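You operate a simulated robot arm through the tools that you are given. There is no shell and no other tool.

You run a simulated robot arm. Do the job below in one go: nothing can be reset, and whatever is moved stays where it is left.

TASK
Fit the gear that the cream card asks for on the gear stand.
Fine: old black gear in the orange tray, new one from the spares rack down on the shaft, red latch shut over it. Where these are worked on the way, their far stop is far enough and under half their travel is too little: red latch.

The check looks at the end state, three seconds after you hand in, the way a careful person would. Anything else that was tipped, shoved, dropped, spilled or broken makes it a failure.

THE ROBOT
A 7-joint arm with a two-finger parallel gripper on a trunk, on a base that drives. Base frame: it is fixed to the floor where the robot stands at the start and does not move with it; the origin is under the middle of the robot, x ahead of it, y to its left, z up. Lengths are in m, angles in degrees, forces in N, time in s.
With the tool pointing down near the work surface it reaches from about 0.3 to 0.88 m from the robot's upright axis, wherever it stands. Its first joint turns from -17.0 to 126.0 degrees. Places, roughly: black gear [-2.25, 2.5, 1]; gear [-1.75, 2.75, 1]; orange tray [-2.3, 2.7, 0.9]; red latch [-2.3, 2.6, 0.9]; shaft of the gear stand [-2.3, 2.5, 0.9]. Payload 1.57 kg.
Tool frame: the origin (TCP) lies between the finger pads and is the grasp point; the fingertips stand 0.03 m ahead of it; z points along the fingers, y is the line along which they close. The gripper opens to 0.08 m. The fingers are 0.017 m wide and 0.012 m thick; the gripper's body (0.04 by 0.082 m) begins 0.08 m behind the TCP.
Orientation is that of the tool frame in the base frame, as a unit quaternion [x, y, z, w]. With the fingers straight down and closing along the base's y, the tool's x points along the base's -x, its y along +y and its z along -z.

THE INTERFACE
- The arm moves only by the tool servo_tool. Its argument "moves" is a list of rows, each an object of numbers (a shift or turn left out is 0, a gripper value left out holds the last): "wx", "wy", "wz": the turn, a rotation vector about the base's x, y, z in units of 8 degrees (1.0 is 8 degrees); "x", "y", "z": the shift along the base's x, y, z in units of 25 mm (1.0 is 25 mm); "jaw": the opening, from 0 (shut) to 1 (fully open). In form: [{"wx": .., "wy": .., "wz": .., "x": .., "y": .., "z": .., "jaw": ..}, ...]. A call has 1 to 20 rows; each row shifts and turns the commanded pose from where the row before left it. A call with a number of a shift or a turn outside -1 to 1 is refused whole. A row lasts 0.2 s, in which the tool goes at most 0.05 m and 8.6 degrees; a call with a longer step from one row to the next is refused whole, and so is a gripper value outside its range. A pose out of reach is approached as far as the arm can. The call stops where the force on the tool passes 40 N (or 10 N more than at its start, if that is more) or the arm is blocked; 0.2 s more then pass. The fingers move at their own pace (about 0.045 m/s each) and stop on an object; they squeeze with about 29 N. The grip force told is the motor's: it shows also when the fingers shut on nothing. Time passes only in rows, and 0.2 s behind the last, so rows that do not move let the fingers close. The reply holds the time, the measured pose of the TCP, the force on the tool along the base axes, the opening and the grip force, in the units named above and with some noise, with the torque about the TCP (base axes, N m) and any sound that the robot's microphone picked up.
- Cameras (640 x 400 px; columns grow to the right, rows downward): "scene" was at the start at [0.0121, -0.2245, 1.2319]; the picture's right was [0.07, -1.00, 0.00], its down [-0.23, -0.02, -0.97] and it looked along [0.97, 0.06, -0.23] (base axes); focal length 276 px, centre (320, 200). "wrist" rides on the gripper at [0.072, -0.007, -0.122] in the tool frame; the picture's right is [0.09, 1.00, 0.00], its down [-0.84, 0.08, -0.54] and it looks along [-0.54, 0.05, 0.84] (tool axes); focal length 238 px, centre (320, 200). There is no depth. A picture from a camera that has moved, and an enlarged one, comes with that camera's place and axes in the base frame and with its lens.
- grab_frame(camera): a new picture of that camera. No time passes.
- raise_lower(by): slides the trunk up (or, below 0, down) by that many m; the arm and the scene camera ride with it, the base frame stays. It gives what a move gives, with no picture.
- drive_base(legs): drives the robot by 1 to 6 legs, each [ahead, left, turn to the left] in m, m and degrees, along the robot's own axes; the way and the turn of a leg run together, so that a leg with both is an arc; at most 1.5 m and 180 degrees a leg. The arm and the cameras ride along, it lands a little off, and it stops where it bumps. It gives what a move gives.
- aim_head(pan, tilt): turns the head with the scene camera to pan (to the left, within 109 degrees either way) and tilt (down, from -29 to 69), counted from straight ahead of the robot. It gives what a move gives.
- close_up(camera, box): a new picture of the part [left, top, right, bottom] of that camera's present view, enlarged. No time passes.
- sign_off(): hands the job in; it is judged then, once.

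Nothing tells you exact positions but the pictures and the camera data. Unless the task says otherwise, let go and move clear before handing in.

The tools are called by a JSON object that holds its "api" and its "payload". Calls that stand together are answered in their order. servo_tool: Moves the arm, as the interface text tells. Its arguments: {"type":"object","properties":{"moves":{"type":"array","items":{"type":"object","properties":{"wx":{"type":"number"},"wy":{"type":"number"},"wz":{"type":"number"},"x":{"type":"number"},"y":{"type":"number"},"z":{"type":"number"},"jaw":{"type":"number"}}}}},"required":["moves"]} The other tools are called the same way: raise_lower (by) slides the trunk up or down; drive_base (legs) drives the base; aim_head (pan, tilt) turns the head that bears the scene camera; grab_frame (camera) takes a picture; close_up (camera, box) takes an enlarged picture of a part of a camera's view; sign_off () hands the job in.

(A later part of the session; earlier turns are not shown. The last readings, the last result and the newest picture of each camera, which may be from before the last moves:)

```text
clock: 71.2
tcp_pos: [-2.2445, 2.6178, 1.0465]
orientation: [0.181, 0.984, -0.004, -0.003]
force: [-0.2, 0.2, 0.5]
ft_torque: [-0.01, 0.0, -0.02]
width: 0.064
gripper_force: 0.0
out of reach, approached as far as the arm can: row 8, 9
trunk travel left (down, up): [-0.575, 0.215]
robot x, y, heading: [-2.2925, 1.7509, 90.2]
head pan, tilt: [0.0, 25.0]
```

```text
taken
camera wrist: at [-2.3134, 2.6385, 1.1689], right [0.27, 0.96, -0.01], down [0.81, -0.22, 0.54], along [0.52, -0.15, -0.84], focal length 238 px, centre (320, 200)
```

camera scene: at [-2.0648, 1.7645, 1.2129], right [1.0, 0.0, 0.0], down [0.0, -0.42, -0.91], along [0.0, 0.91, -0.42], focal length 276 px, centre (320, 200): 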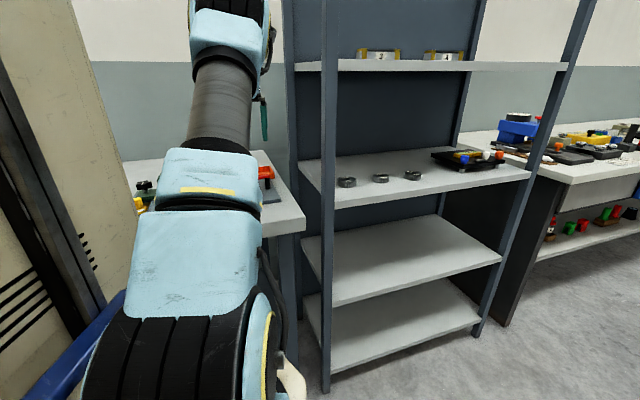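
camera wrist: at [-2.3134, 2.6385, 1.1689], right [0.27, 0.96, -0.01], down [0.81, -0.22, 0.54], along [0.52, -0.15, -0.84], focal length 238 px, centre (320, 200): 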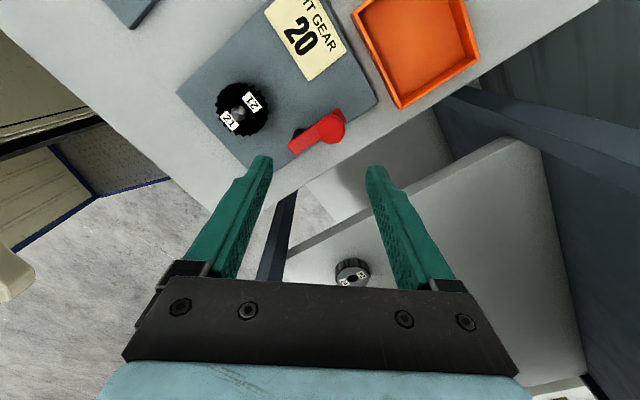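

The arm reports its reach limit here (about 0.87 m from the robot's centre), so I must stand closer, and the bench is slanted by about 18.5 degrees. I'll retract and untwist the tool, then reposition the base square to the bench.

{"api": "servo_tool", "payload": {"moves": [{"y": -1, "z": 0.2, "wz": 0.99}, {"y": -1, "z": 0.2, "wz": 0.99}, {"y": -1, "z": 0.2, "wz": 0.99}, {"y": -1, "z": 0.2, "wz": 0.99}, {"y": -1, "z": 0.2, "wz": 0.99}, {"y": -1, "z": 0.2, "wz": 0.99}, {"y": -1, "z": 0.2, "wz": 0.99}, {"y": -1, "z": 0.2, "wz": 0.99}, {"y": -1, "z": 0.2, "wz": 0.99}, {"y": -1, "z": 0.2, "wz": 0.99}, {"y": -1, "z": 0.2, "wz": 0.99}, {"y": -1, "z": 0.2, "wz": 0.99}, {"y": -1, "z": 0.2, "wz": 0.99}, {"y": -0.5, "wz": 0.98}]}}

{"api": "aim_head", "payload": {"pan": 5, "tilt": 50}}

{"api": "grab_frame", "payload": {"camera": "scene"}}

```text
clock: 74.2
tcp_pos: [-2.2439, 2.281, 1.1128]
orientation: [0.708, -0.706, 0.005, -0.002]
force: [-0.2, -0.6, 0.4]
ft_torque: [-0.03, -0.03, -0.01]
width: 0.064
gripper_force: 0.1
trunk travel left (down, up): [-0.575, 0.215]
robot x, y, heading: [-2.2948, 1.7543, 90.4]
head pan, tilt: [0.0, 25.0]
```

```text
clock: 75.1
tcp_pos: [-2.2451, 2.2811, 1.1128]
orientation: [-0.707, 0.707, -0.007, 0.002]
force: [0.0, 0.2, 0.5]
ft_torque: [0.01, -0.01, 0.0]
width: 0.0642
gripper_force: 0.0
trunk travel left (down, up): [-0.575, 0.215]
robot x, y, heading: [-2.2935, 1.7491, 90.2]
head pan, tilt: [5.0, 50.0]
```

```text
taken
camera scene: at [-2.0718, 1.7493, 1.1754], right [1.0, 0.09, 0.0], down [0.07, -0.76, -0.64], along [-0.06, 0.64, -0.77], focal length 276 px, centre (320, 200)
```

scene: 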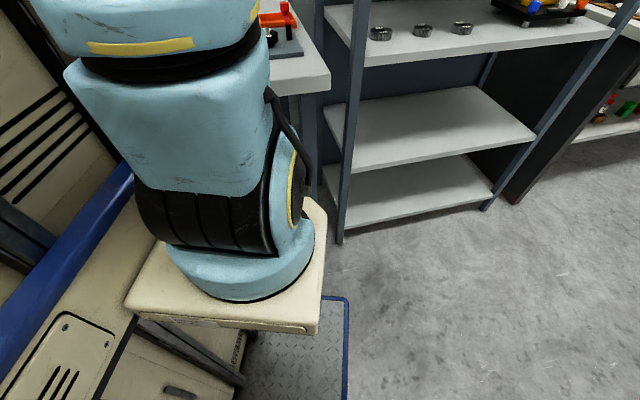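

Clearances look fine. I'll sidestep right, turn left by 18 degrees to square up with the bench, then go 0.2 m ahead.

{"api": "drive_base", "payload": {"legs": [[0, -0.2365, 0], [0, 0, 18.3], [0.14, -0.067, 0]]}}

{"api": "grab_frame", "payload": {"camera": "scene"}}

{"api": "grab_frame", "payload": {"camera": "wrist"}}

```text
clock: 78.9
tcp_pos: [-2.1595, 2.424, 1.1121]
orientation: [0.81, -0.586, 0.005, -0.003]
force: [0.9, 0.3, 0.8]
ft_torque: [0.01, -0.01, 0.01]
width: 0.0639
gripper_force: 0.1
trunk travel left (down, up): [-0.575, 0.215]
robot x, y, heading: [-2.043, 1.9038, 108.4]
head pan, tilt: [5.0, 50.0]
```

```text
taken
camera scene: at [-1.8296, 1.9732, 1.1754], right [0.92, 0.4, 0.0], down [0.3, -0.7, -0.64], along [-0.25, 0.59, -0.77], focal length 276 px, centre (320, 200)
```

scene: 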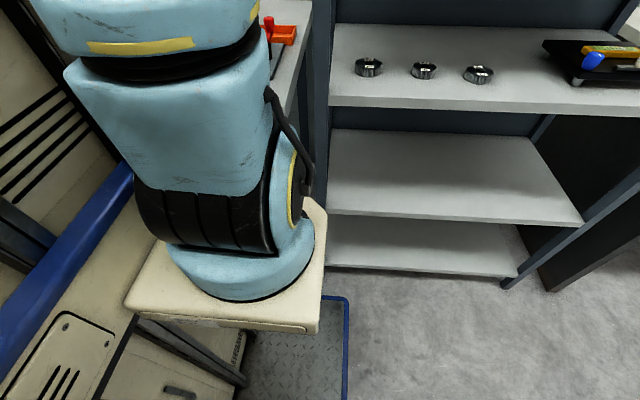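

```text
taken
camera wrist: at [-2.1319, 2.3575, 1.2335], right [-0.92, -0.4, -0.01], down [-0.34, 0.77, 0.54], along [-0.21, 0.5, -0.84], focal length 238 px, centre (320, 200)
```

wrist: 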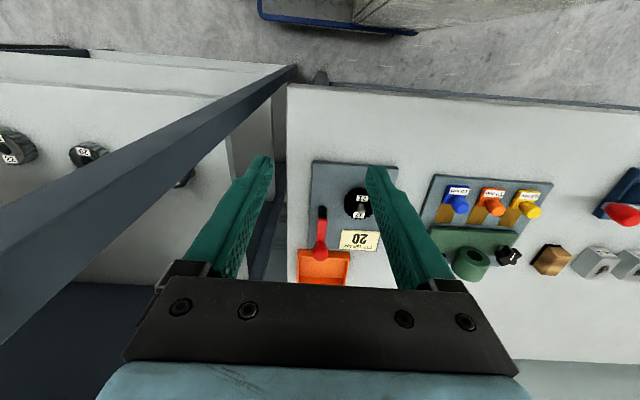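

Now square to the bench with about 0.14 m clearance in front of the base plate. I'll go 6 cm further ahead, then move over the black gear.

{"api": "drive_base", "payload": {"legs": [[0.06, 0, 0]]}}

{"api": "aim_head", "payload": {"pan": 25, "tilt": 25}}

{"api": "grab_frame", "payload": {"camera": "scene"}}

{"api": "grab_frame", "payload": {"camera": "wrist"}}

{"api": "close_up", "payload": {"camera": "wrist", "box": [285, 150, 405, 290]}}

```text
clock: 79.8
tcp_pos: [-2.178, 2.4807, 1.113]
orientation: [0.81, -0.586, 0.005, -0.003]
force: [0.1, 0.3, 0.2]
ft_torque: [0.02, 0.02, -0.01]
width: 0.0639
gripper_force: 0.0
trunk travel left (down, up): [-0.575, 0.215]
robot x, y, heading: [-2.0622, 1.965, 108.6]
head pan, tilt: [5.0, 50.0]
```

```text
clock: 80.7
tcp_pos: [-2.1791, 2.4805, 1.1131]
orientation: [0.81, -0.586, 0.006, -0.003]
force: [0.1, 0.8, 0.2]
ft_torque: [0.01, 0.0, -0.02]
width: 0.064
gripper_force: 0.0
trunk travel left (down, up): [-0.575, 0.215]
robot x, y, heading: [-2.063, 1.9654, 108.4]
head pan, tilt: [25.0, 25.0]
```

```text
taken
camera scene: at [-1.8811, 2.0262, 1.2128], right [0.73, 0.69, 0.0], down [0.29, -0.31, -0.91], along [-0.62, 0.66, -0.42], focal length 276 px, centre (320, 200)
```

scene: 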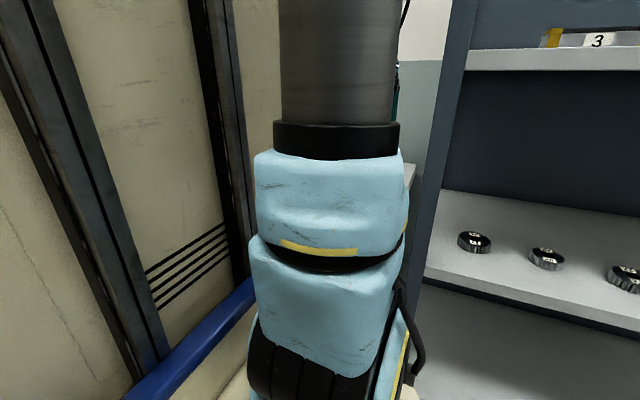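

```text
taken
camera wrist: at [-2.1507, 2.4142, 1.2335], right [-0.92, -0.4, -0.01], down [-0.34, 0.77, 0.54], along [-0.21, 0.5, -0.84], focal length 238 px, centre (320, 200)
```

wrist: 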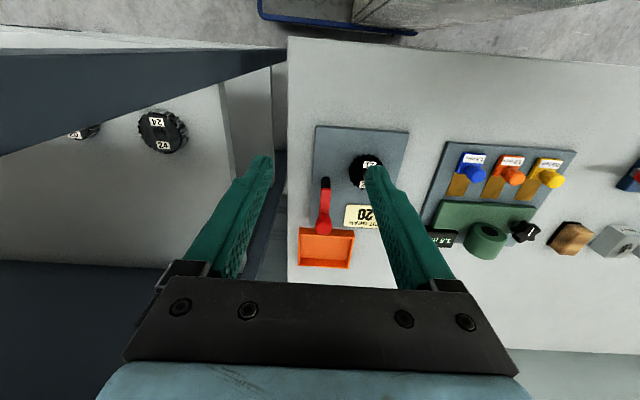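

```text
2.86 times, centred on (345, 220) of wrist
camera zoom: at [-2.1507, 2.4142, 1.2335], right [-0.92, -0.4, -0.01], down [-0.34, 0.77, 0.54], along [-0.21, 0.5, -0.84], focal length 681 px, centre (249, 143)
```

zoom: 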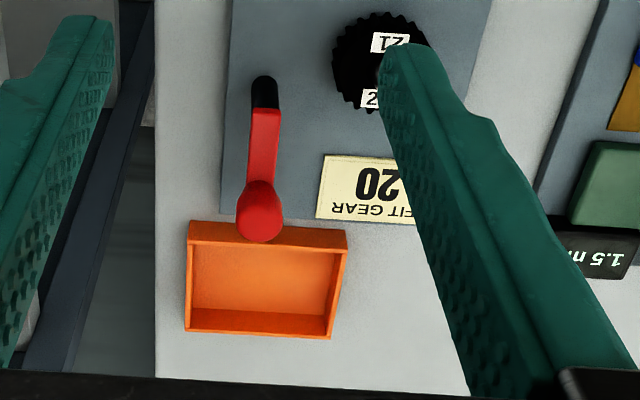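

Everything is square: shaft at (-2.279, 2.536), tray centre about (-2.302, 2.731). I'll move above the black gear with the jaws fully open.

{"api": "servo_tool", "payload": {"moves": [{"x": -0.8, "y": 0.44, "z": -0.9, "jaw": 1, "wy": 0.09}, {"x": -0.8, "y": 0.44, "z": -0.9}, {"x": -0.8, "y": 0.44, "z": -0.9}, {"x": -0.8, "y": 0.44, "z": -0.9}, {"x": -0.8, "y": 0.46, "z": -0.9}, {}]}}

{"api": "grab_frame", "payload": {"camera": "wrist"}}

```text
clock: 82.1
tcp_pos: [-2.2787, 2.5355, 1.0006]
orientation: [0.81, -0.586, 0.001, 0.001]
force: [0.0, 0.3, -0.9]
ft_torque: [0.03, 0.01, -0.01]
width: 0.0802
gripper_force: 0.1
trunk travel left (down, up): [-0.575, 0.215]
robot x, y, heading: [-2.0587, 1.9627, 108.3]
head pan, tilt: [25.0, 25.0]
```

```text
taken
camera wrist: at [-2.2498, 2.4705, 1.1215], right [-0.92, -0.4, 0.0], down [-0.33, 0.77, 0.54], along [-0.22, 0.5, -0.84], focal length 238 px, centre (320, 200)
```

wrist: 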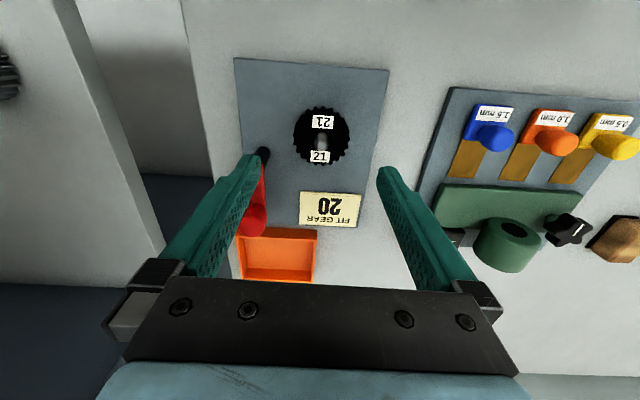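

The gear is centred under the tool. Descending to grip it.

{"api": "servo_tool", "payload": {"moves": [{"z": -0.74}, {"z": -0.74}, {"z": -0.74}, {"z": -0.74}, {"z": -0.5}, {"z": -0.2}, {}]}}

{"api": "grab_frame", "payload": {"camera": "wrist"}}

```text
clock: 83.7
tcp_pos: [-2.2788, 2.5359, 0.9083]
orientation: [0.81, -0.587, -0.001, 0.001]
force: [0.5, -0.6, -0.6]
ft_torque: [0.0, -0.04, 0.0]
width: 0.08
gripper_force: 0.1
trunk travel left (down, up): [-0.575, 0.215]
robot x, y, heading: [-2.0617, 1.9639, 108.4]
head pan, tilt: [25.0, 25.0]
```

```text
taken
camera wrist: at [-2.2494, 2.4699, 1.0291], right [-0.92, -0.4, 0.0], down [-0.33, 0.77, 0.54], along [-0.22, 0.5, -0.84], focal length 238 px, centre (320, 200)
```

wrist: 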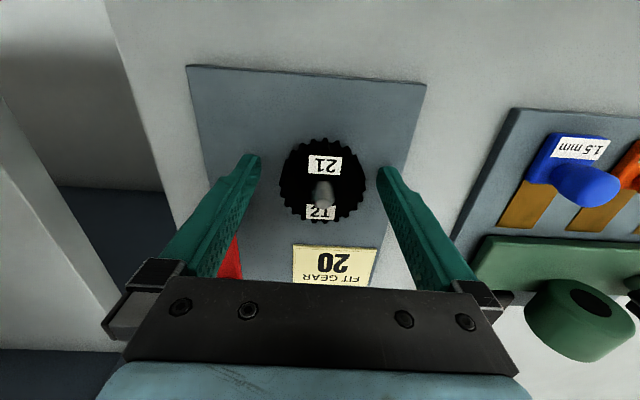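

{"api": "servo_tool", "payload": {"moves": [{"jaw": 0}, {"jaw": 0}, {"jaw": 0}, {"jaw": 0}, {"jaw": 0}]}}

{"api": "close_up", "payload": {"camera": "wrist", "box": [220, 100, 420, 290]}}

```text
clock: 84.9
tcp_pos: [-2.2788, 2.5364, 0.9082]
orientation: [0.811, -0.586, 0.0, 0.001]
force: [-2.0, -1.4, 1.1]
ft_torque: [-0.05, 0.11, -0.01]
width: 0.0538
gripper_force: 28.6
trunk travel left (down, up): [-0.575, 0.215]
robot x, y, heading: [-2.0592, 1.9625, 108.3]
head pan, tilt: [25.0, 25.0]
```

```text
2.11 times, centred on (320, 195) of wrist
camera zoom: at [-2.2496, 2.4699, 1.0293], right [-0.92, -0.4, 0.0], down [-0.33, 0.77, 0.54], along [-0.22, 0.5, -0.84], focal length 502 px, centre (320, 210)
```

zoom: 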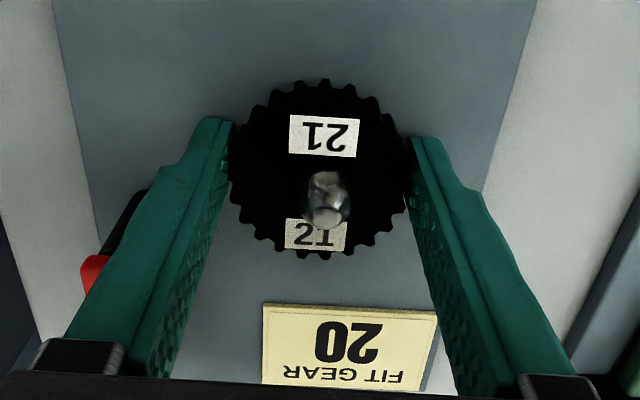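

Gear 21 is gripped (54 mm). Lifting it straight up off the shaft.

{"api": "servo_tool", "payload": {"moves": [{"z": 0.4}, {"z": 0.5}, {"z": 0.6}, {"z": 0.8}, {"z": 0.8}, {"z": 0.5}]}}

{"api": "grab_frame", "payload": {"camera": "wrist"}}

```text
clock: 86.3
tcp_pos: [-2.2769, 2.5356, 0.9999]
orientation: [0.81, -0.586, -0.001, 0.001]
force: [-0.5, 0.2, -0.8]
ft_torque: [-0.02, -0.01, 0.01]
width: 0.0
gripper_force: 21.7
trunk travel left (down, up): [-0.575, 0.215]
robot x, y, heading: [-2.0641, 1.9673, 108.4]
head pan, tilt: [25.0, 25.0]
```

```text
taken
camera wrist: at [-2.2487, 2.4696, 1.12], right [-0.92, -0.4, 0.0], down [-0.33, 0.77, 0.54], along [-0.22, 0.5, -0.84], focal length 238 px, centre (320, 200)
```

wrist: 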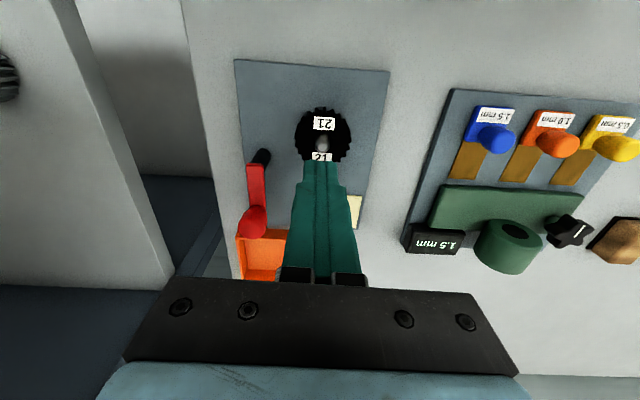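

The fingers slipped off: the gear is still on the shaft. I'll look closely to see how it sits and re-centre; I believe my grip was about 5 mm too far back.

{"api": "close_up", "payload": {"camera": "wrist", "box": [230, 60, 400, 240]}}

{"api": "aim_head", "payload": {"pan": 15, "tilt": 20}}

{"api": "grab_frame", "payload": {"camera": "scene"}}

```text
2.22 times, centred on (315, 150) of wrist
camera zoom: at [-2.2487, 2.4696, 1.12], right [-0.92, -0.4, 0.0], down [-0.33, 0.77, 0.54], along [-0.22, 0.5, -0.84], focal length 530 px, centre (331, 311)
```

zoom: 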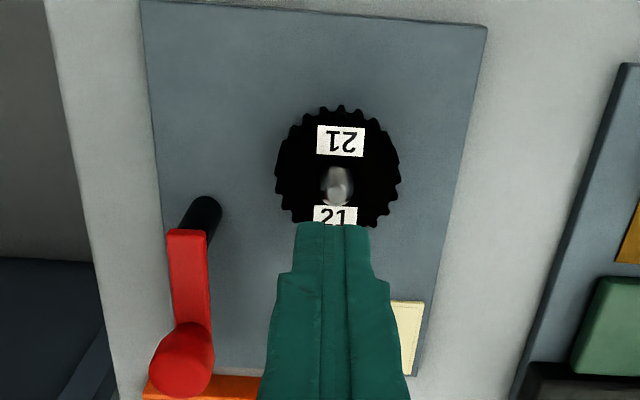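

```text
clock: 87.0
tcp_pos: [-2.2783, 2.5358, 0.999]
orientation: [0.81, -0.587, 0.0, 0.002]
force: [-0.4, -0.2, -0.2]
ft_torque: [0.0, 0.01, -0.02]
width: 0.0001
gripper_force: 21.5
trunk travel left (down, up): [-0.575, 0.215]
robot x, y, heading: [-2.0614, 1.9677, 108.4]
head pan, tilt: [15.0, 20.0]
```

```text
taken
camera scene: at [-1.8692, 2.037, 1.2209], right [0.83, 0.55, 0.0], down [0.19, -0.29, -0.94], along [-0.52, 0.78, -0.34], focal length 276 px, centre (320, 200)
```

scene: 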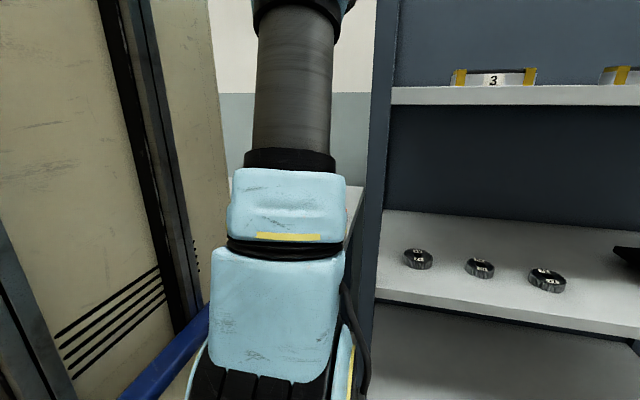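

The gear centre measures (-2.280, 2.532), so I was about 4 mm too far back. I'll reopen, shift, go 3 mm lower and grip again, then lift slowly.

{"api": "servo_tool", "payload": {"moves": [{"jaw": 1}, {"jaw": 1}, {"jaw": 1}, {"jaw": 1}, {"jaw": 1, "x": -0.05, "y": -0.16}, {"z": -0.8}, {"z": -0.8}, {"z": -0.8}, {"z": -0.8}, {"z": -0.4}, {"z": -0.2}, {}, {"jaw": 0}, {"jaw": 0}, {"jaw": 0}, {"jaw": 0}, {"jaw": 0}]}}

{"api": "close_up", "payload": {"camera": "wrist", "box": [220, 100, 420, 290]}}

```text
clock: 90.6
tcp_pos: [-2.2796, 2.5321, 0.9034]
orientation: [0.81, -0.586, 0.001, 0.001]
force: [-0.1, 0.6, -0.5]
ft_torque: [0.01, 0.01, 0.02]
width: 0.0535
gripper_force: 29.1
trunk travel left (down, up): [-0.575, 0.215]
robot x, y, heading: [-2.0621, 1.9674, 108.4]
head pan, tilt: [15.0, 20.0]
```

```text
2.11 times, centred on (320, 195) of wrist
camera zoom: at [-2.2499, 2.466, 1.0242], right [-0.92, -0.4, 0.0], down [-0.33, 0.77, 0.54], along [-0.22, 0.5, -0.84], focal length 502 px, centre (320, 210)
```

zoom: 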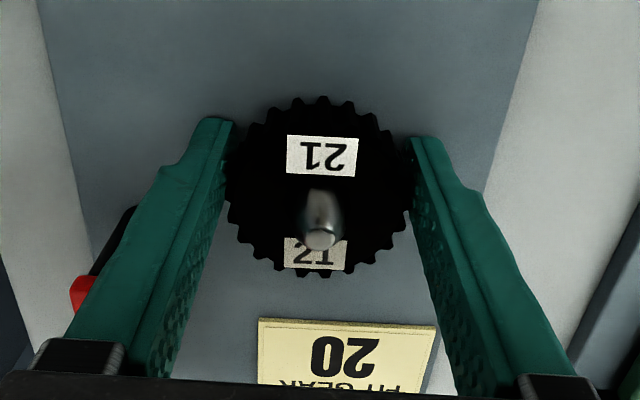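

{"api": "servo_tool", "payload": {"moves": [{"z": 0.1}, {"z": 0.1}, {"z": 0.1}, {"z": 0.1}]}}

{"api": "close_up", "payload": {"camera": "wrist", "box": [220, 100, 420, 290]}}

```text
clock: 91.6
tcp_pos: [-2.2793, 2.5321, 0.913]
orientation: [0.81, -0.586, 0.0, 0.001]
force: [-0.4, -0.6, -2.2]
ft_torque: [-0.04, -0.01, -0.01]
width: 0.0539
gripper_force: 28.6
trunk travel left (down, up): [-0.575, 0.215]
robot x, y, heading: [-2.0593, 1.9616, 108.4]
head pan, tilt: [15.0, 20.0]
```

```text
2.11 times, centred on (320, 195) of wrist
camera zoom: at [-2.2503, 2.4659, 1.0341], right [-0.92, -0.4, 0.0], down [-0.33, 0.77, 0.54], along [-0.22, 0.5, -0.84], focal length 502 px, centre (320, 210)
```

zoom: 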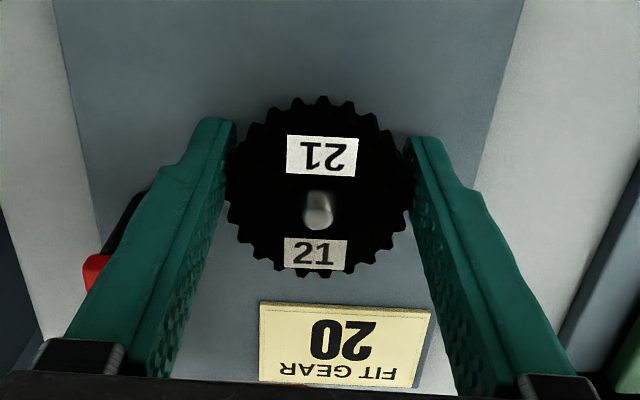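

The gear is coming up with the fingers now. Continuing slowly until clear of the shaft.

{"api": "servo_tool", "payload": {"moves": [{"z": 0.15}, {"z": 0.2}, {"z": 0.25}, {"z": 0.3}, {"z": 0.4}, {"z": 0.4}, {"z": 0.4}, {"z": 0.4}, {"z": 0.3}]}}

{"api": "grab_frame", "payload": {"camera": "wrist"}}

```text
clock: 93.6
tcp_pos: [-2.2794, 2.5319, 0.9835]
orientation: [0.81, -0.587, 0.0, 0.001]
force: [1.7, 0.0, -1.9]
ft_torque: [0.0, -0.03, 0.01]
width: 0.0537
gripper_force: 28.3
trunk travel left (down, up): [-0.575, 0.215]
robot x, y, heading: [-2.0619, 1.9634, 108.3]
head pan, tilt: [15.0, 20.0]
```

```text
taken
camera wrist: at [-2.25, 2.4659, 1.1043], right [-0.92, -0.4, 0.0], down [-0.33, 0.77, 0.54], along [-0.22, 0.5, -0.84], focal length 238 px, centre (320, 200)
```

wrist: 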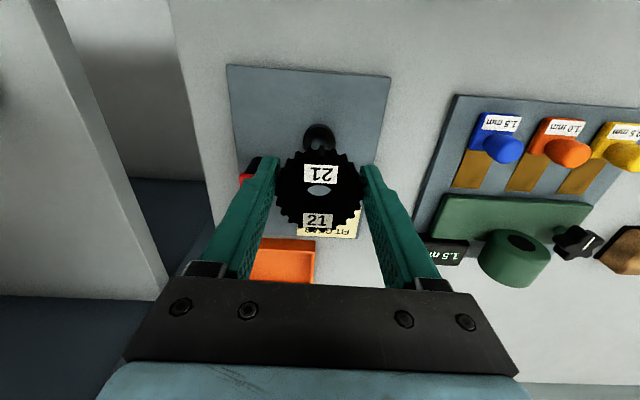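

Gear 21 is off the shaft and held. Raising a bit more and carrying it over the tray.

{"api": "servo_tool", "payload": {"moves": [{"z": 0.8}, {"z": 0.6}, {"x": -0.12, "y": 0.99}, {"x": -0.11, "y": 0.99}, {"x": -0.11, "y": 1}, {"x": -0.11, "y": 1}, {"x": -0.11, "y": 1}, {"x": -0.11, "y": 1}, {"x": -0.11, "y": 1}, {"x": -0.11, "y": 0.98}, {}]}}

{"api": "grab_frame", "payload": {"camera": "wrist"}}

```text
clock: 96.0
tcp_pos: [-2.3023, 2.7312, 1.019]
orientation: [0.81, -0.587, 0.001, 0.001]
force: [-0.2, -0.7, -0.4]
ft_torque: [0.02, 0.01, -0.01]
width: 0.0537
gripper_force: 28.7
trunk travel left (down, up): [-0.575, 0.215]
robot x, y, heading: [-2.064, 1.9642, 108.8]
head pan, tilt: [15.0, 20.0]
```

```text
taken
camera wrist: at [-2.2734, 2.6649, 1.1396], right [-0.92, -0.4, 0.0], down [-0.33, 0.77, 0.54], along [-0.22, 0.5, -0.84], focal length 238 px, centre (320, 200)
```

wrist: 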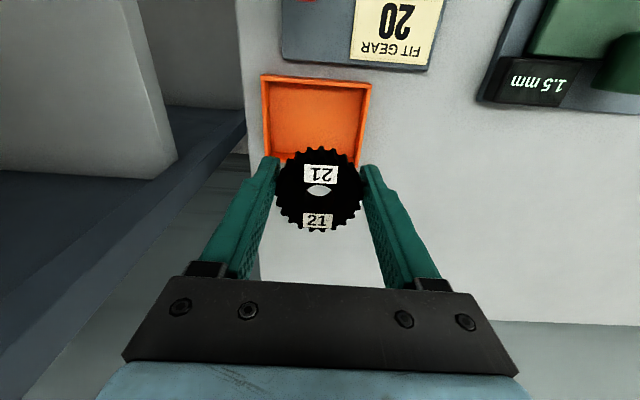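

The gear is over the tray; a small shift to centre it, then lowering into the tray.

{"api": "servo_tool", "payload": {"moves": [{"x": 0.2, "y": -0.16, "z": -0.6}, {"z": -0.9}, {"z": -0.9}, {"z": -0.9}, {"z": -0.7}, {"z": -0.4}, {"z": -0.25}, {}]}}

{"api": "grab_frame", "payload": {"camera": "wrist"}}

```text
clock: 97.8
tcp_pos: [-2.2978, 2.7271, 0.9014]
orientation: [0.81, -0.586, 0.0, 0.001]
force: [-0.2, 0.0, -0.7]
ft_torque: [-0.01, 0.0, -0.02]
width: 0.0538
gripper_force: 29.1
trunk travel left (down, up): [-0.575, 0.215]
robot x, y, heading: [-2.0647, 1.9596, 108.3]
head pan, tilt: [15.0, 20.0]
```

```text
taken
camera wrist: at [-2.2679, 2.6609, 1.0225], right [-0.92, -0.4, 0.0], down [-0.33, 0.77, 0.54], along [-0.22, 0.5, -0.84], focal length 238 px, centre (320, 200)
```

wrist: 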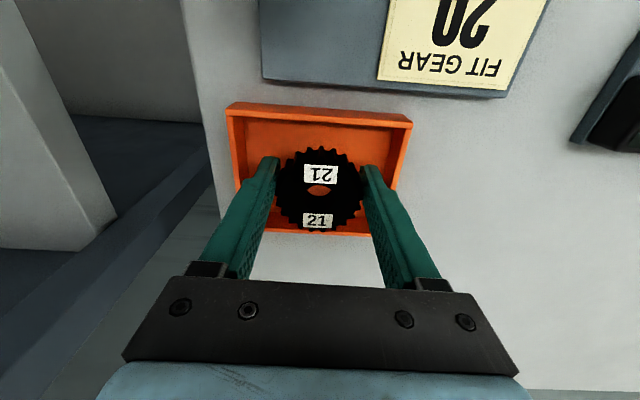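

Gear 21 sits within the tray walls. Releasing and lifting away.

{"api": "servo_tool", "payload": {"moves": [{"z": -0.08, "jaw": 0.8}, {"jaw": 0.8}, {"jaw": 0.8}, {"z": 0.3}, {"z": 0.5}, {"z": 0.9}, {"z": 1}, {"z": 1}, {"z": 1}]}}

{"api": "grab_frame", "payload": {"camera": "wrist"}}

```text
clock: 99.8
tcp_pos: [-2.2965, 2.726, 1.0176]
orientation: [0.81, -0.587, 0.0, 0.002]
force: [0.2, 0.6, 0.1]
ft_torque: [-0.01, -0.01, 0.01]
width: 0.0642
gripper_force: 0.1
trunk travel left (down, up): [-0.575, 0.215]
robot x, y, heading: [-2.0591, 1.9653, 108.4]
head pan, tilt: [15.0, 20.0]
```

```text
taken
camera wrist: at [-2.2675, 2.6603, 1.1382], right [-0.92, -0.4, 0.0], down [-0.33, 0.77, 0.54], along [-0.22, 0.49, -0.84], focal length 238 px, centre (320, 200)
```

wrist: 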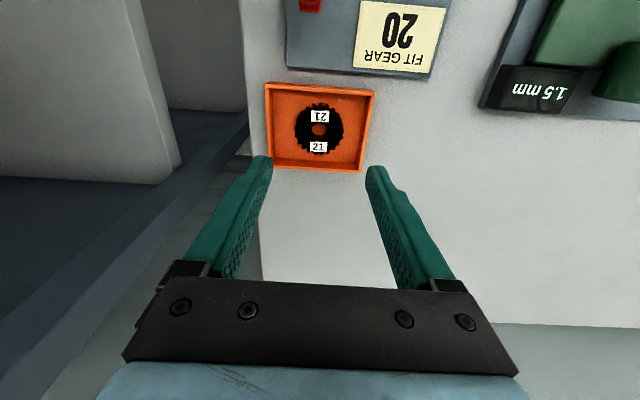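

Gear 21 lies flat in the tray. Now I'll pull the arm back, back the base off, and shift right so gear 20 on the shelf is straight ahead.

{"api": "servo_tool", "payload": {"moves": [{"x": 0.317, "y": -0.948, "z": 0.2}, {"x": 0.317, "y": -0.948, "z": 0.2}, {"x": 0.317, "y": -0.948, "z": 0.2}, {"x": 0.317, "y": -0.948, "z": 0.2}, {"x": 0.317, "y": -0.948, "z": 0.2}, {"x": 0.317, "y": -0.948, "z": 0.2}, {"x": 0.317, "y": -0.948, "z": 0.2}, {"x": 0.317, "y": -0.948, "z": 0.2}, {"x": 0.317, "y": -0.948, "z": 0.2}, {"x": 0.317, "y": -0.948, "z": 0.2}, {"x": 0.317, "y": -0.948, "z": 0.2}, {"x": 0.317, "y": -0.948, "z": 0.2}, {"x": 0.317, "y": -0.948, "z": 0.2}, {"x": 0.317, "y": -0.948, "z": 0.2}]}}

{"api": "drive_base", "payload": {"legs": [[-0.2, 0, 0], [0, -0.38, 0]]}}

{"api": "grab_frame", "payload": {"camera": "scene"}}

{"api": "grab_frame", "payload": {"camera": "wrist"}}

```text
clock: 102.8
tcp_pos: [-2.1879, 2.3939, 1.0869]
orientation: [0.81, -0.586, 0.001, 0.002]
force: [-0.1, -0.3, 0.6]
ft_torque: [-0.03, -0.03, 0.03]
width: 0.0638
gripper_force: 0.1
trunk travel left (down, up): [-0.575, 0.215]
robot x, y, heading: [-2.0632, 1.9639, 108.3]
head pan, tilt: [15.0, 20.0]
```

```text
clock: 106.5
tcp_pos: [-1.7632, 2.3229, 1.0884]
orientation: [0.81, -0.586, 0.0, 0.001]
force: [0.3, 0.7, 0.0]
ft_torque: [0.01, -0.01, 0.03]
width: 0.0637
gripper_force: 0.1
trunk travel left (down, up): [-0.575, 0.215]
robot x, y, heading: [-1.6377, 1.8915, 108.3]
head pan, tilt: [15.0, 20.0]
```

```text
taken
camera scene: at [-1.4452, 1.9647, 1.2209], right [0.84, 0.55, 0.0], down [0.19, -0.29, -0.94], along [-0.52, 0.78, -0.34], focal length 276 px, centre (320, 200)
```

scene: 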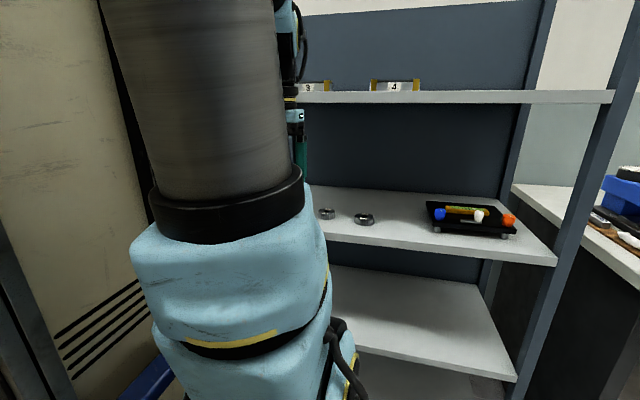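

```text
taken
camera wrist: at [-1.7341, 2.2566, 1.2091], right [-0.92, -0.4, 0.0], down [-0.33, 0.77, 0.54], along [-0.22, 0.5, -0.84], focal length 238 px, centre (320, 200)
```

wrist: 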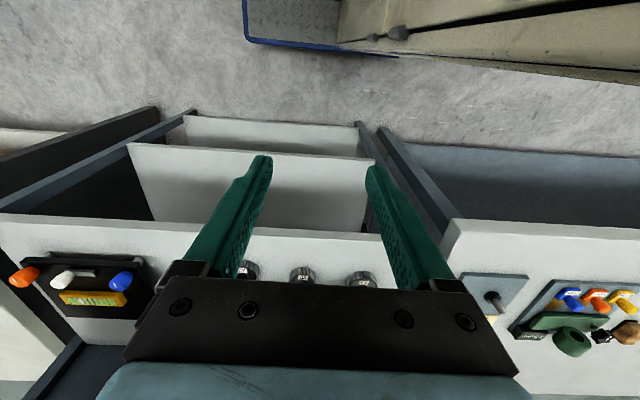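

Gear 20 is straight ahead now. I'll advance 0.1 m and tilt the gripper 45 degrees toward the shelf so that the wrist stays in front of the upper shelf.

{"api": "drive_base", "payload": {"legs": [[0.1, 0, 0]]}}

{"api": "servo_tool", "payload": {"moves": [{"wx": 0.89, "wy": 0.296, "x": -0.127, "y": 0.38, "z": -0.4, "jaw": 1}, {"wx": 0.89, "wy": 0.296, "x": -0.127, "y": 0.38, "z": -0.4}, {"wx": 0.89, "wy": 0.296, "x": -0.127, "y": 0.38, "z": -0.4}, {"wx": 0.89, "wy": 0.296, "x": -0.127, "y": 0.38, "z": -0.4}, {"wx": 0.89, "wy": 0.296, "x": -0.127, "y": 0.38, "z": -0.4}, {"wx": 0.89, "wy": 0.296, "x": -0.127, "y": 0.38, "z": -0.4}, {}]}}

{"api": "grab_frame", "payload": {"camera": "wrist"}}

{"api": "grab_frame", "payload": {"camera": "scene"}}

```text
clock: 107.6
tcp_pos: [-1.7945, 2.4189, 1.0879]
orientation: [0.81, -0.586, 0.0, 0.001]
force: [0.1, 0.2, 0.0]
ft_torque: [0.01, 0.0, -0.02]
width: 0.0639
gripper_force: 0.1
trunk travel left (down, up): [-0.575, 0.215]
robot x, y, heading: [-1.6681, 1.9847, 108.2]
head pan, tilt: [15.0, 20.0]
```

```text
clock: 109.2
tcp_pos: [-1.817, 2.4777, 1.0304]
orientation: [0.749, -0.542, -0.31, -0.221]
force: [-0.4, -0.1, 0.3]
ft_torque: [0.01, 0.0, 0.0]
width: 0.08
gripper_force: 0.1
out of reach, approached as far as the arm can: row 6
trunk travel left (down, up): [-0.575, 0.215]
robot x, y, heading: [-1.6665, 1.9861, 108.5]
head pan, tilt: [15.0, 20.0]
```

```text
taken
camera wrist: at [-1.7669, 2.3496, 1.0655], right [-0.93, -0.38, -0.06], down [-0.14, 0.18, 0.97], along [-0.35, 0.91, -0.22], focal length 238 px, centre (320, 200)
```

wrist: 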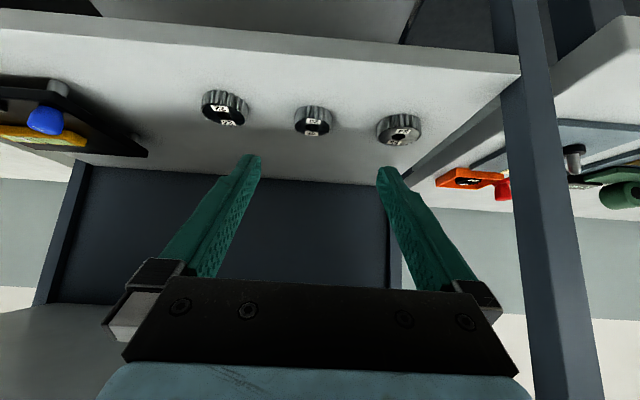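

```text
taken
camera scene: at [-1.4769, 2.0604, 1.2209], right [0.84, 0.55, 0.0], down [0.19, -0.29, -0.94], along [-0.52, 0.79, -0.34], focal length 276 px, centre (320, 200)
```

scene: 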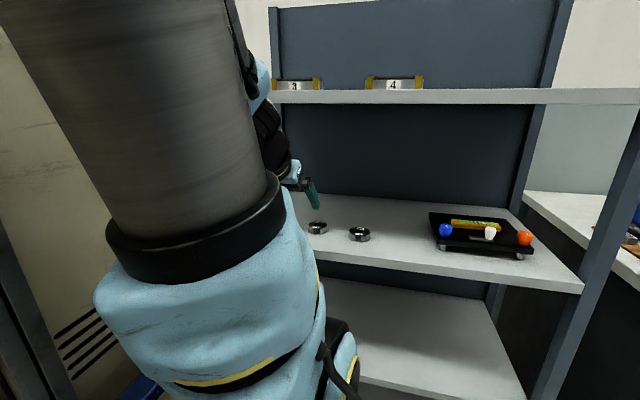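

The gripper is tilted 45 degrees and gear 20 is in the middle ahead. Zooming to measure it accurately.

{"api": "close_up", "payload": {"camera": "wrist", "box": [190, 60, 440, 180]}}

{"api": "close_up", "payload": {"camera": "scene", "box": [260, 150, 400, 260]}}

```text
2.56 times, centred on (315, 120) of wrist
camera zoom: at [-1.7669, 2.3496, 1.0655], right [-0.93, -0.38, -0.06], down [-0.14, 0.18, 0.97], along [-0.35, 0.91, -0.22], focal length 610 px, centre (333, 405)
```

zoom: 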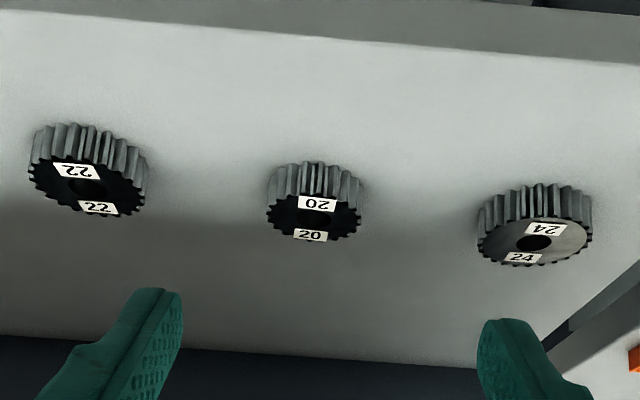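

```text
3.64 times, centred on (330, 205) of scene
camera zoom: at [-1.4769, 2.0604, 1.2209], right [0.84, 0.55, 0.0], down [0.19, -0.29, -0.94], along [-0.52, 0.79, -0.34], focal length 1004 px, centre (284, 182)
```

zoom: 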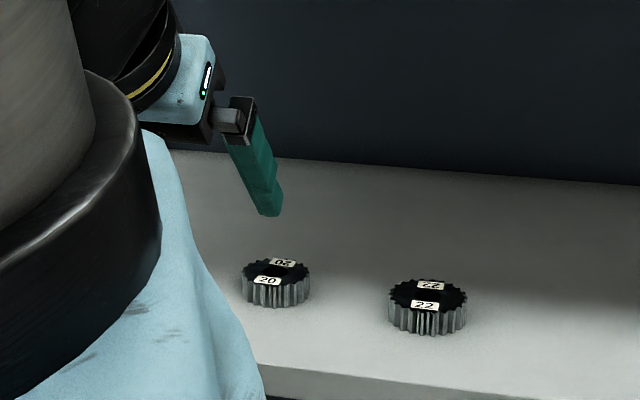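

Middle gear confirmed as 20, at about (-1.8605, 2.632), top z about 0.90. I'll lower in front of the shelf and move in above the gear with the jaws open.

{"api": "servo_tool", "payload": {"moves": [{"x": -0.127, "y": 0.38, "z": -0.8}, {"x": -0.127, "y": 0.38, "z": -0.8}, {"x": -0.127, "y": 0.38, "z": -0.8}, {"x": -0.127, "y": 0.38, "z": -0.8}, {"x": -0.215, "y": 0.823}, {"x": -0.215, "y": 0.823}, {"x": -0.215, "y": 0.823}, {"x": -0.215, "y": 0.823}, {"x": -0.215, "y": 0.823}, {}]}}

{"api": "grab_frame", "payload": {"camera": "wrist"}}

{"api": "close_up", "payload": {"camera": "scene", "box": [230, 60, 400, 260]}}

```text
clock: 111.4
tcp_pos: [-1.8609, 2.6211, 0.9646]
orientation: [0.748, -0.542, -0.311, -0.223]
force: [-0.1, 0.3, -0.6]
ft_torque: [-0.01, 0.03, 0.02]
width: 0.0802
gripper_force: 0.1
out of reach, approached as far as the arm can: row 1, 2
trunk travel left (down, up): [-0.575, 0.215]
robot x, y, heading: [-1.6699, 1.9882, 108.4]
head pan, tilt: [15.0, 20.0]
```

```text
taken
camera wrist: at [-1.8107, 2.4937, 0.998], right [-0.93, -0.37, -0.06], down [-0.14, 0.18, 0.98], along [-0.35, 0.91, -0.21], focal length 238 px, centre (320, 200)
```

wrist: 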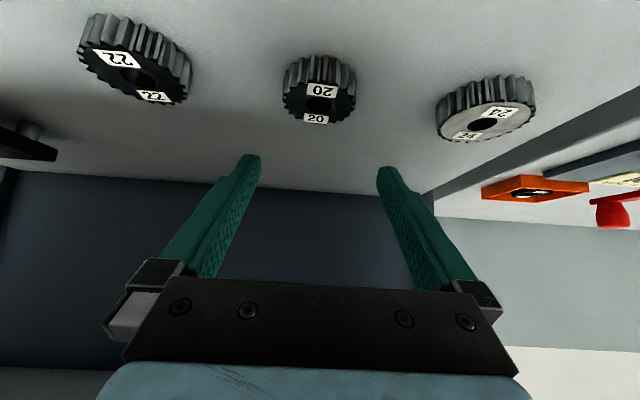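

```text
2.00 times, centred on (315, 160) of scene
camera zoom: at [-1.477, 2.0604, 1.2209], right [0.84, 0.55, 0.0], down [0.19, -0.29, -0.94], along [-0.52, 0.79, -0.34], focal length 552 px, centre (330, 280)
```

zoom: 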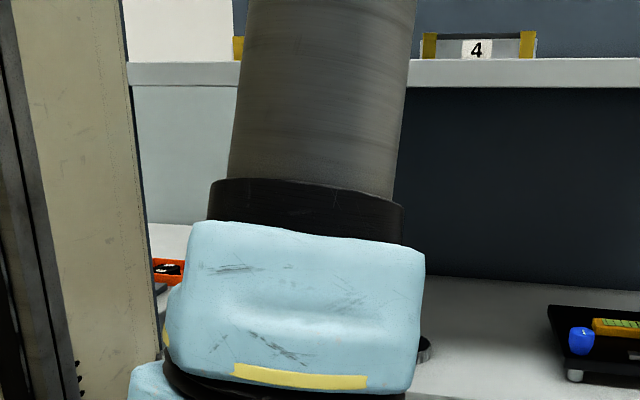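

{"api": "servo_tool", "payload": {"moves": [{"z": -0.2}, {}]}}

```text
clock: 112.0
tcp_pos: [-1.8603, 2.6209, 0.9582]
orientation: [0.749, -0.542, -0.311, -0.221]
force: [-0.4, -0.5, -0.3]
ft_torque: [0.0, 0.01, 0.01]
width: 0.0801
gripper_force: 0.0
trunk travel left (down, up): [-0.575, 0.215]
robot x, y, heading: [-1.6686, 1.9874, 108.1]
head pan, tilt: [15.0, 20.0]
```

{"api": "servo_tool", "payload": {"moves": [{"x": 0.12, "y": -0.07, "z": -0.3}, {"x": 0.12, "y": -0.06, "z": -0.4}, {"z": -0.6}, {}]}}

{"api": "close_up", "payload": {"camera": "wrist", "box": [190, 60, 440, 220]}}

```text
clock: 113.0
tcp_pos: [-1.8558, 2.6185, 0.9267]
orientation: [0.749, -0.541, -0.312, -0.223]
force: [-0.2, 0.7, 0.4]
ft_torque: [-0.01, 0.02, 0.0]
width: 0.0797
gripper_force: 0.0
trunk travel left (down, up): [-0.575, 0.215]
robot x, y, heading: [-1.6676, 1.9865, 108.2]
head pan, tilt: [15.0, 20.0]
```

```text
2.50 times, centred on (315, 140) of wrist
camera zoom: at [-1.805, 2.4902, 0.96], right [-0.93, -0.38, -0.06], down [-0.14, 0.18, 0.98], along [-0.35, 0.91, -0.21], focal length 596 px, centre (332, 350)
```

zoom: 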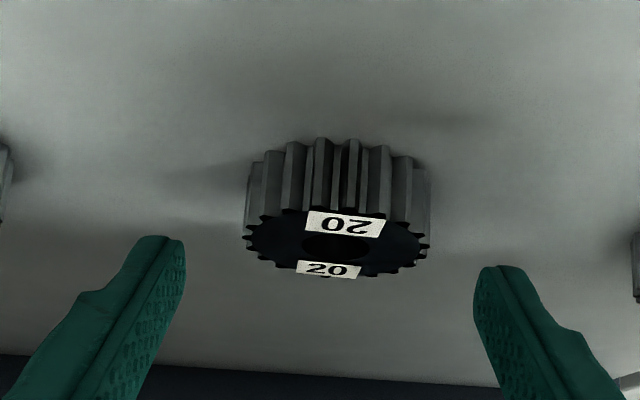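

Gear centre refined to (-1.860, 2.632), top 0.897; the tool is aligned. Lowering in small steps to grasp height.

{"api": "servo_tool", "payload": {"moves": [{"z": -0.25}, {"z": -0.2}, {"z": -0.15}, {"z": -0.08}, {}]}}

{"api": "close_up", "payload": {"camera": "wrist", "box": [190, 60, 440, 220]}}

```text
clock: 114.2
tcp_pos: [-1.8541, 2.6181, 0.9076]
orientation: [0.749, -0.542, -0.31, -0.222]
force: [-0.5, 0.1, 0.1]
ft_torque: [-0.01, 0.02, 0.0]
width: 0.0801
gripper_force: 0.0
trunk travel left (down, up): [-0.575, 0.215]
robot x, y, heading: [-1.6684, 1.9852, 108.3]
head pan, tilt: [15.0, 20.0]
```

```text
2.50 times, centred on (315, 140) of wrist
camera zoom: at [-1.8047, 2.4903, 0.9429], right [-0.92, -0.38, -0.06], down [-0.14, 0.18, 0.98], along [-0.36, 0.91, -0.21], focal length 596 px, centre (332, 350)
```

zoom: 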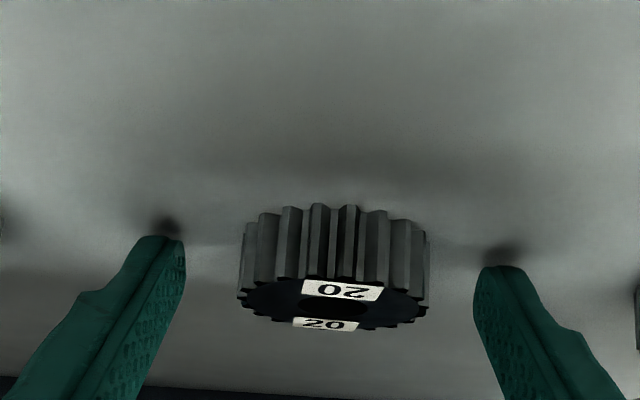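

Fingertips are just above the shelf on either side of the gear. Closing.

{"api": "servo_tool", "payload": {"moves": [{"jaw": 0}, {"jaw": 0}, {"jaw": 0}, {"jaw": 0}, {"jaw": 0}]}}

{"api": "close_up", "payload": {"camera": "wrist", "box": [190, 60, 440, 220]}}

```text
clock: 115.4
tcp_pos: [-1.8561, 2.6176, 0.9084]
orientation: [0.749, -0.542, -0.311, -0.223]
force: [-1.0, 0.6, 0.0]
ft_torque: [0.04, -0.02, 0.04]
width: 0.051
gripper_force: 28.6
trunk travel left (down, up): [-0.575, 0.215]
robot x, y, heading: [-1.6696, 1.9891, 108.6]
head pan, tilt: [15.0, 20.0]
```

```text
2.50 times, centred on (315, 140) of wrist
camera zoom: at [-1.8048, 2.4903, 0.943], right [-0.92, -0.38, -0.06], down [-0.14, 0.18, 0.98], along [-0.36, 0.91, -0.21], focal length 596 px, centre (332, 350)
```

zoom: 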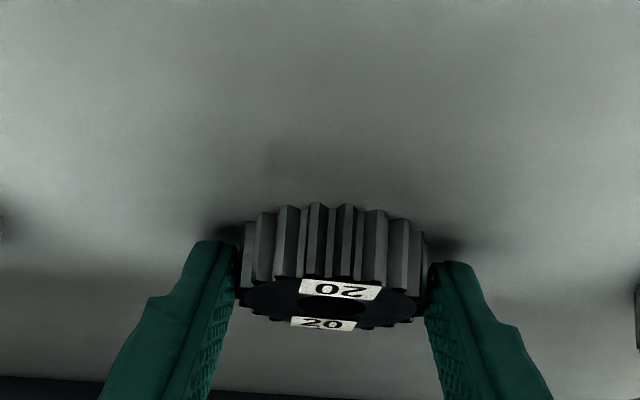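

Gripped at 51 mm. Lifting gently a little and checking the hold.

{"api": "servo_tool", "payload": {"moves": [{"z": 0.1}, {"z": 0.15}, {"z": 0.2}, {"z": 0.2}, {"z": 0.2}]}}

{"api": "close_up", "payload": {"camera": "wrist", "box": [190, 60, 440, 220]}}

```text
clock: 116.6
tcp_pos: [-1.8548, 2.6182, 0.9303]
orientation: [0.749, -0.542, -0.31, -0.222]
force: [0.0, -0.4, -1.8]
ft_torque: [-0.02, 0.01, 0.01]
width: 0.0513
gripper_force: 29.1
trunk travel left (down, up): [-0.575, 0.215]
robot x, y, heading: [-1.671, 1.99, 108.5]
head pan, tilt: [15.0, 20.0]
```

```text
2.50 times, centred on (315, 140) of wrist
camera zoom: at [-1.8049, 2.4901, 0.9641], right [-0.93, -0.37, -0.06], down [-0.14, 0.18, 0.97], along [-0.35, 0.91, -0.21], focal length 596 px, centre (332, 350)
```

zoom: 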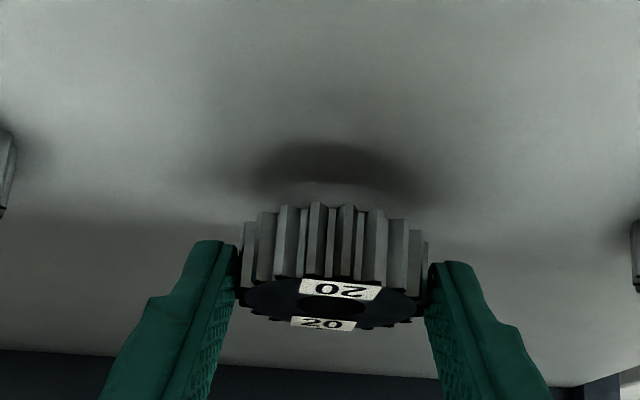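

Gear 20 is firmly held. Raising slightly, then backing the base straight out of the shelf.

{"api": "servo_tool", "payload": {"moves": [{"z": 0.4}, {"z": 0.5}, {"z": 0.4}]}}

{"api": "drive_base", "payload": {"legs": [[-0.25, 0, 0]]}}

{"api": "servo_tool", "payload": {"moves": [{"z": 0.6}, {"z": 0.6}, {"z": 0.4}]}}

{"api": "grab_frame", "payload": {"camera": "wrist"}}

```text
clock: 117.4
tcp_pos: [-1.8551, 2.6186, 0.9614]
orientation: [0.749, -0.541, -0.311, -0.222]
force: [-0.2, 0.0, -2.0]
ft_torque: [-0.07, 0.02, 0.02]
width: 0.0509
gripper_force: 29.3
trunk travel left (down, up): [-0.575, 0.215]
robot x, y, heading: [-1.6649, 1.987, 108.3]
head pan, tilt: [15.0, 20.0]
```

```text
clock: 119.2
tcp_pos: [-1.7743, 2.3794, 0.9623]
orientation: [0.749, -0.542, -0.31, -0.222]
force: [0.9, 0.3, -2.3]
ft_torque: [-0.07, -0.04, 0.0]
width: 0.0511
gripper_force: 28.8
trunk travel left (down, up): [-0.575, 0.215]
robot x, y, heading: [-1.5882, 1.7484, 108.3]
head pan, tilt: [15.0, 20.0]
```

```text
clock: 120.0
tcp_pos: [-1.7759, 2.3786, 1.0012]
orientation: [0.749, -0.541, -0.311, -0.221]
force: [0.6, 0.2, -1.3]
ft_torque: [-0.02, -0.02, -0.03]
width: 0.0509
gripper_force: 28.7
trunk travel left (down, up): [-0.575, 0.215]
robot x, y, heading: [-1.5876, 1.7469, 108.5]
head pan, tilt: [15.0, 20.0]
```

```text
taken
camera wrist: at [-1.7254, 2.25, 1.0363], right [-0.92, -0.38, -0.06], down [-0.14, 0.18, 0.97], along [-0.36, 0.91, -0.21], focal length 238 px, centre (320, 200)
```

wrist: 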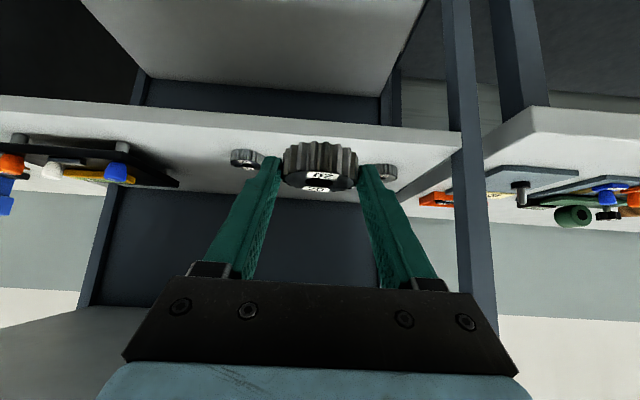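

Clear of the shelf with gear 20 in hand. Now sidestepping left by 0.43 m to be in front of the stand, then partway ahead.

{"api": "drive_base", "payload": {"legs": [[0, 0.426, 0], [0.2, 0, 0]]}}

{"api": "grab_frame", "payload": {"camera": "wrist"}}

{"api": "grab_frame", "payload": {"camera": "scene"}}

```text
clock: 123.8
tcp_pos: [-2.2448, 2.4334, 1.0009]
orientation: [0.747, -0.544, -0.31, -0.223]
force: [0.0, -0.1, -1.0]
ft_torque: [-0.04, -0.04, 0.01]
width: 0.0511
gripper_force: 28.9
trunk travel left (down, up): [-0.575, 0.215]
robot x, y, heading: [-2.0648, 1.8028, 108.3]
head pan, tilt: [15.0, 20.0]
```

```text
taken
camera wrist: at [-2.1956, 2.3052, 1.0363], right [-0.93, -0.37, -0.06], down [-0.13, 0.18, 0.97], along [-0.35, 0.91, -0.21], focal length 238 px, centre (320, 200)
```

wrist: 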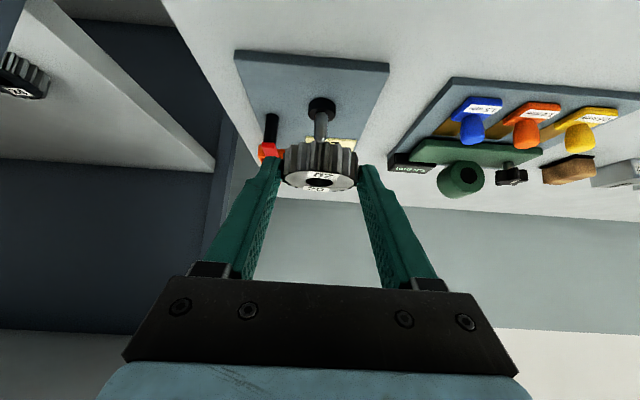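

```text
taken
camera scene: at [-1.8691, 1.8754, 1.2209], right [0.84, 0.55, 0.0], down [0.19, -0.29, -0.94], along [-0.51, 0.79, -0.34], focal length 276 px, centre (320, 200)
```

scene: 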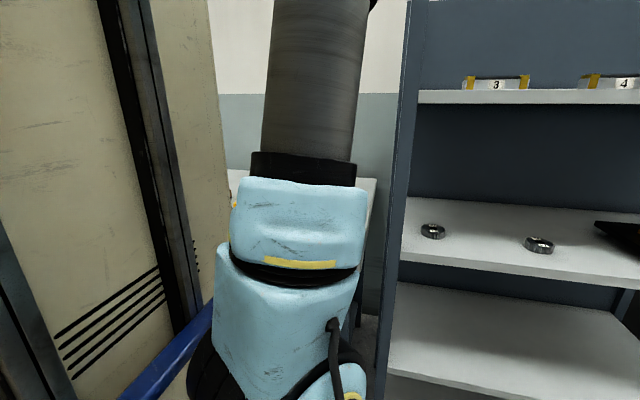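

The stand is straight ahead with the bare shaft visible. Zooming in to align precisely.

{"api": "close_up", "payload": {"camera": "wrist", "box": [230, 60, 410, 200]}}

```text
2.86 times, centred on (320, 130) of wrist
camera zoom: at [-2.1956, 2.3052, 1.0363], right [-0.93, -0.37, -0.06], down [-0.13, 0.18, 0.97], along [-0.35, 0.91, -0.21], focal length 681 px, centre (320, 400)
```

zoom: 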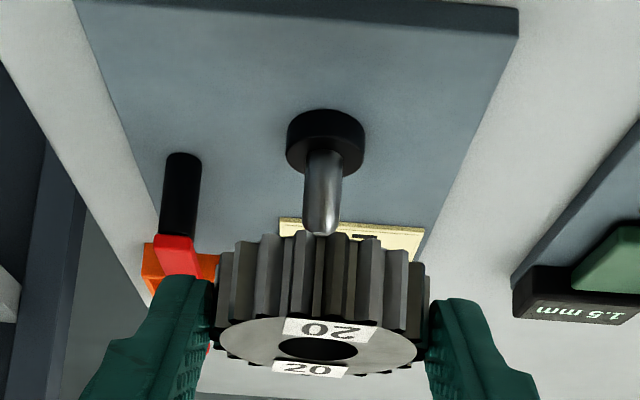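

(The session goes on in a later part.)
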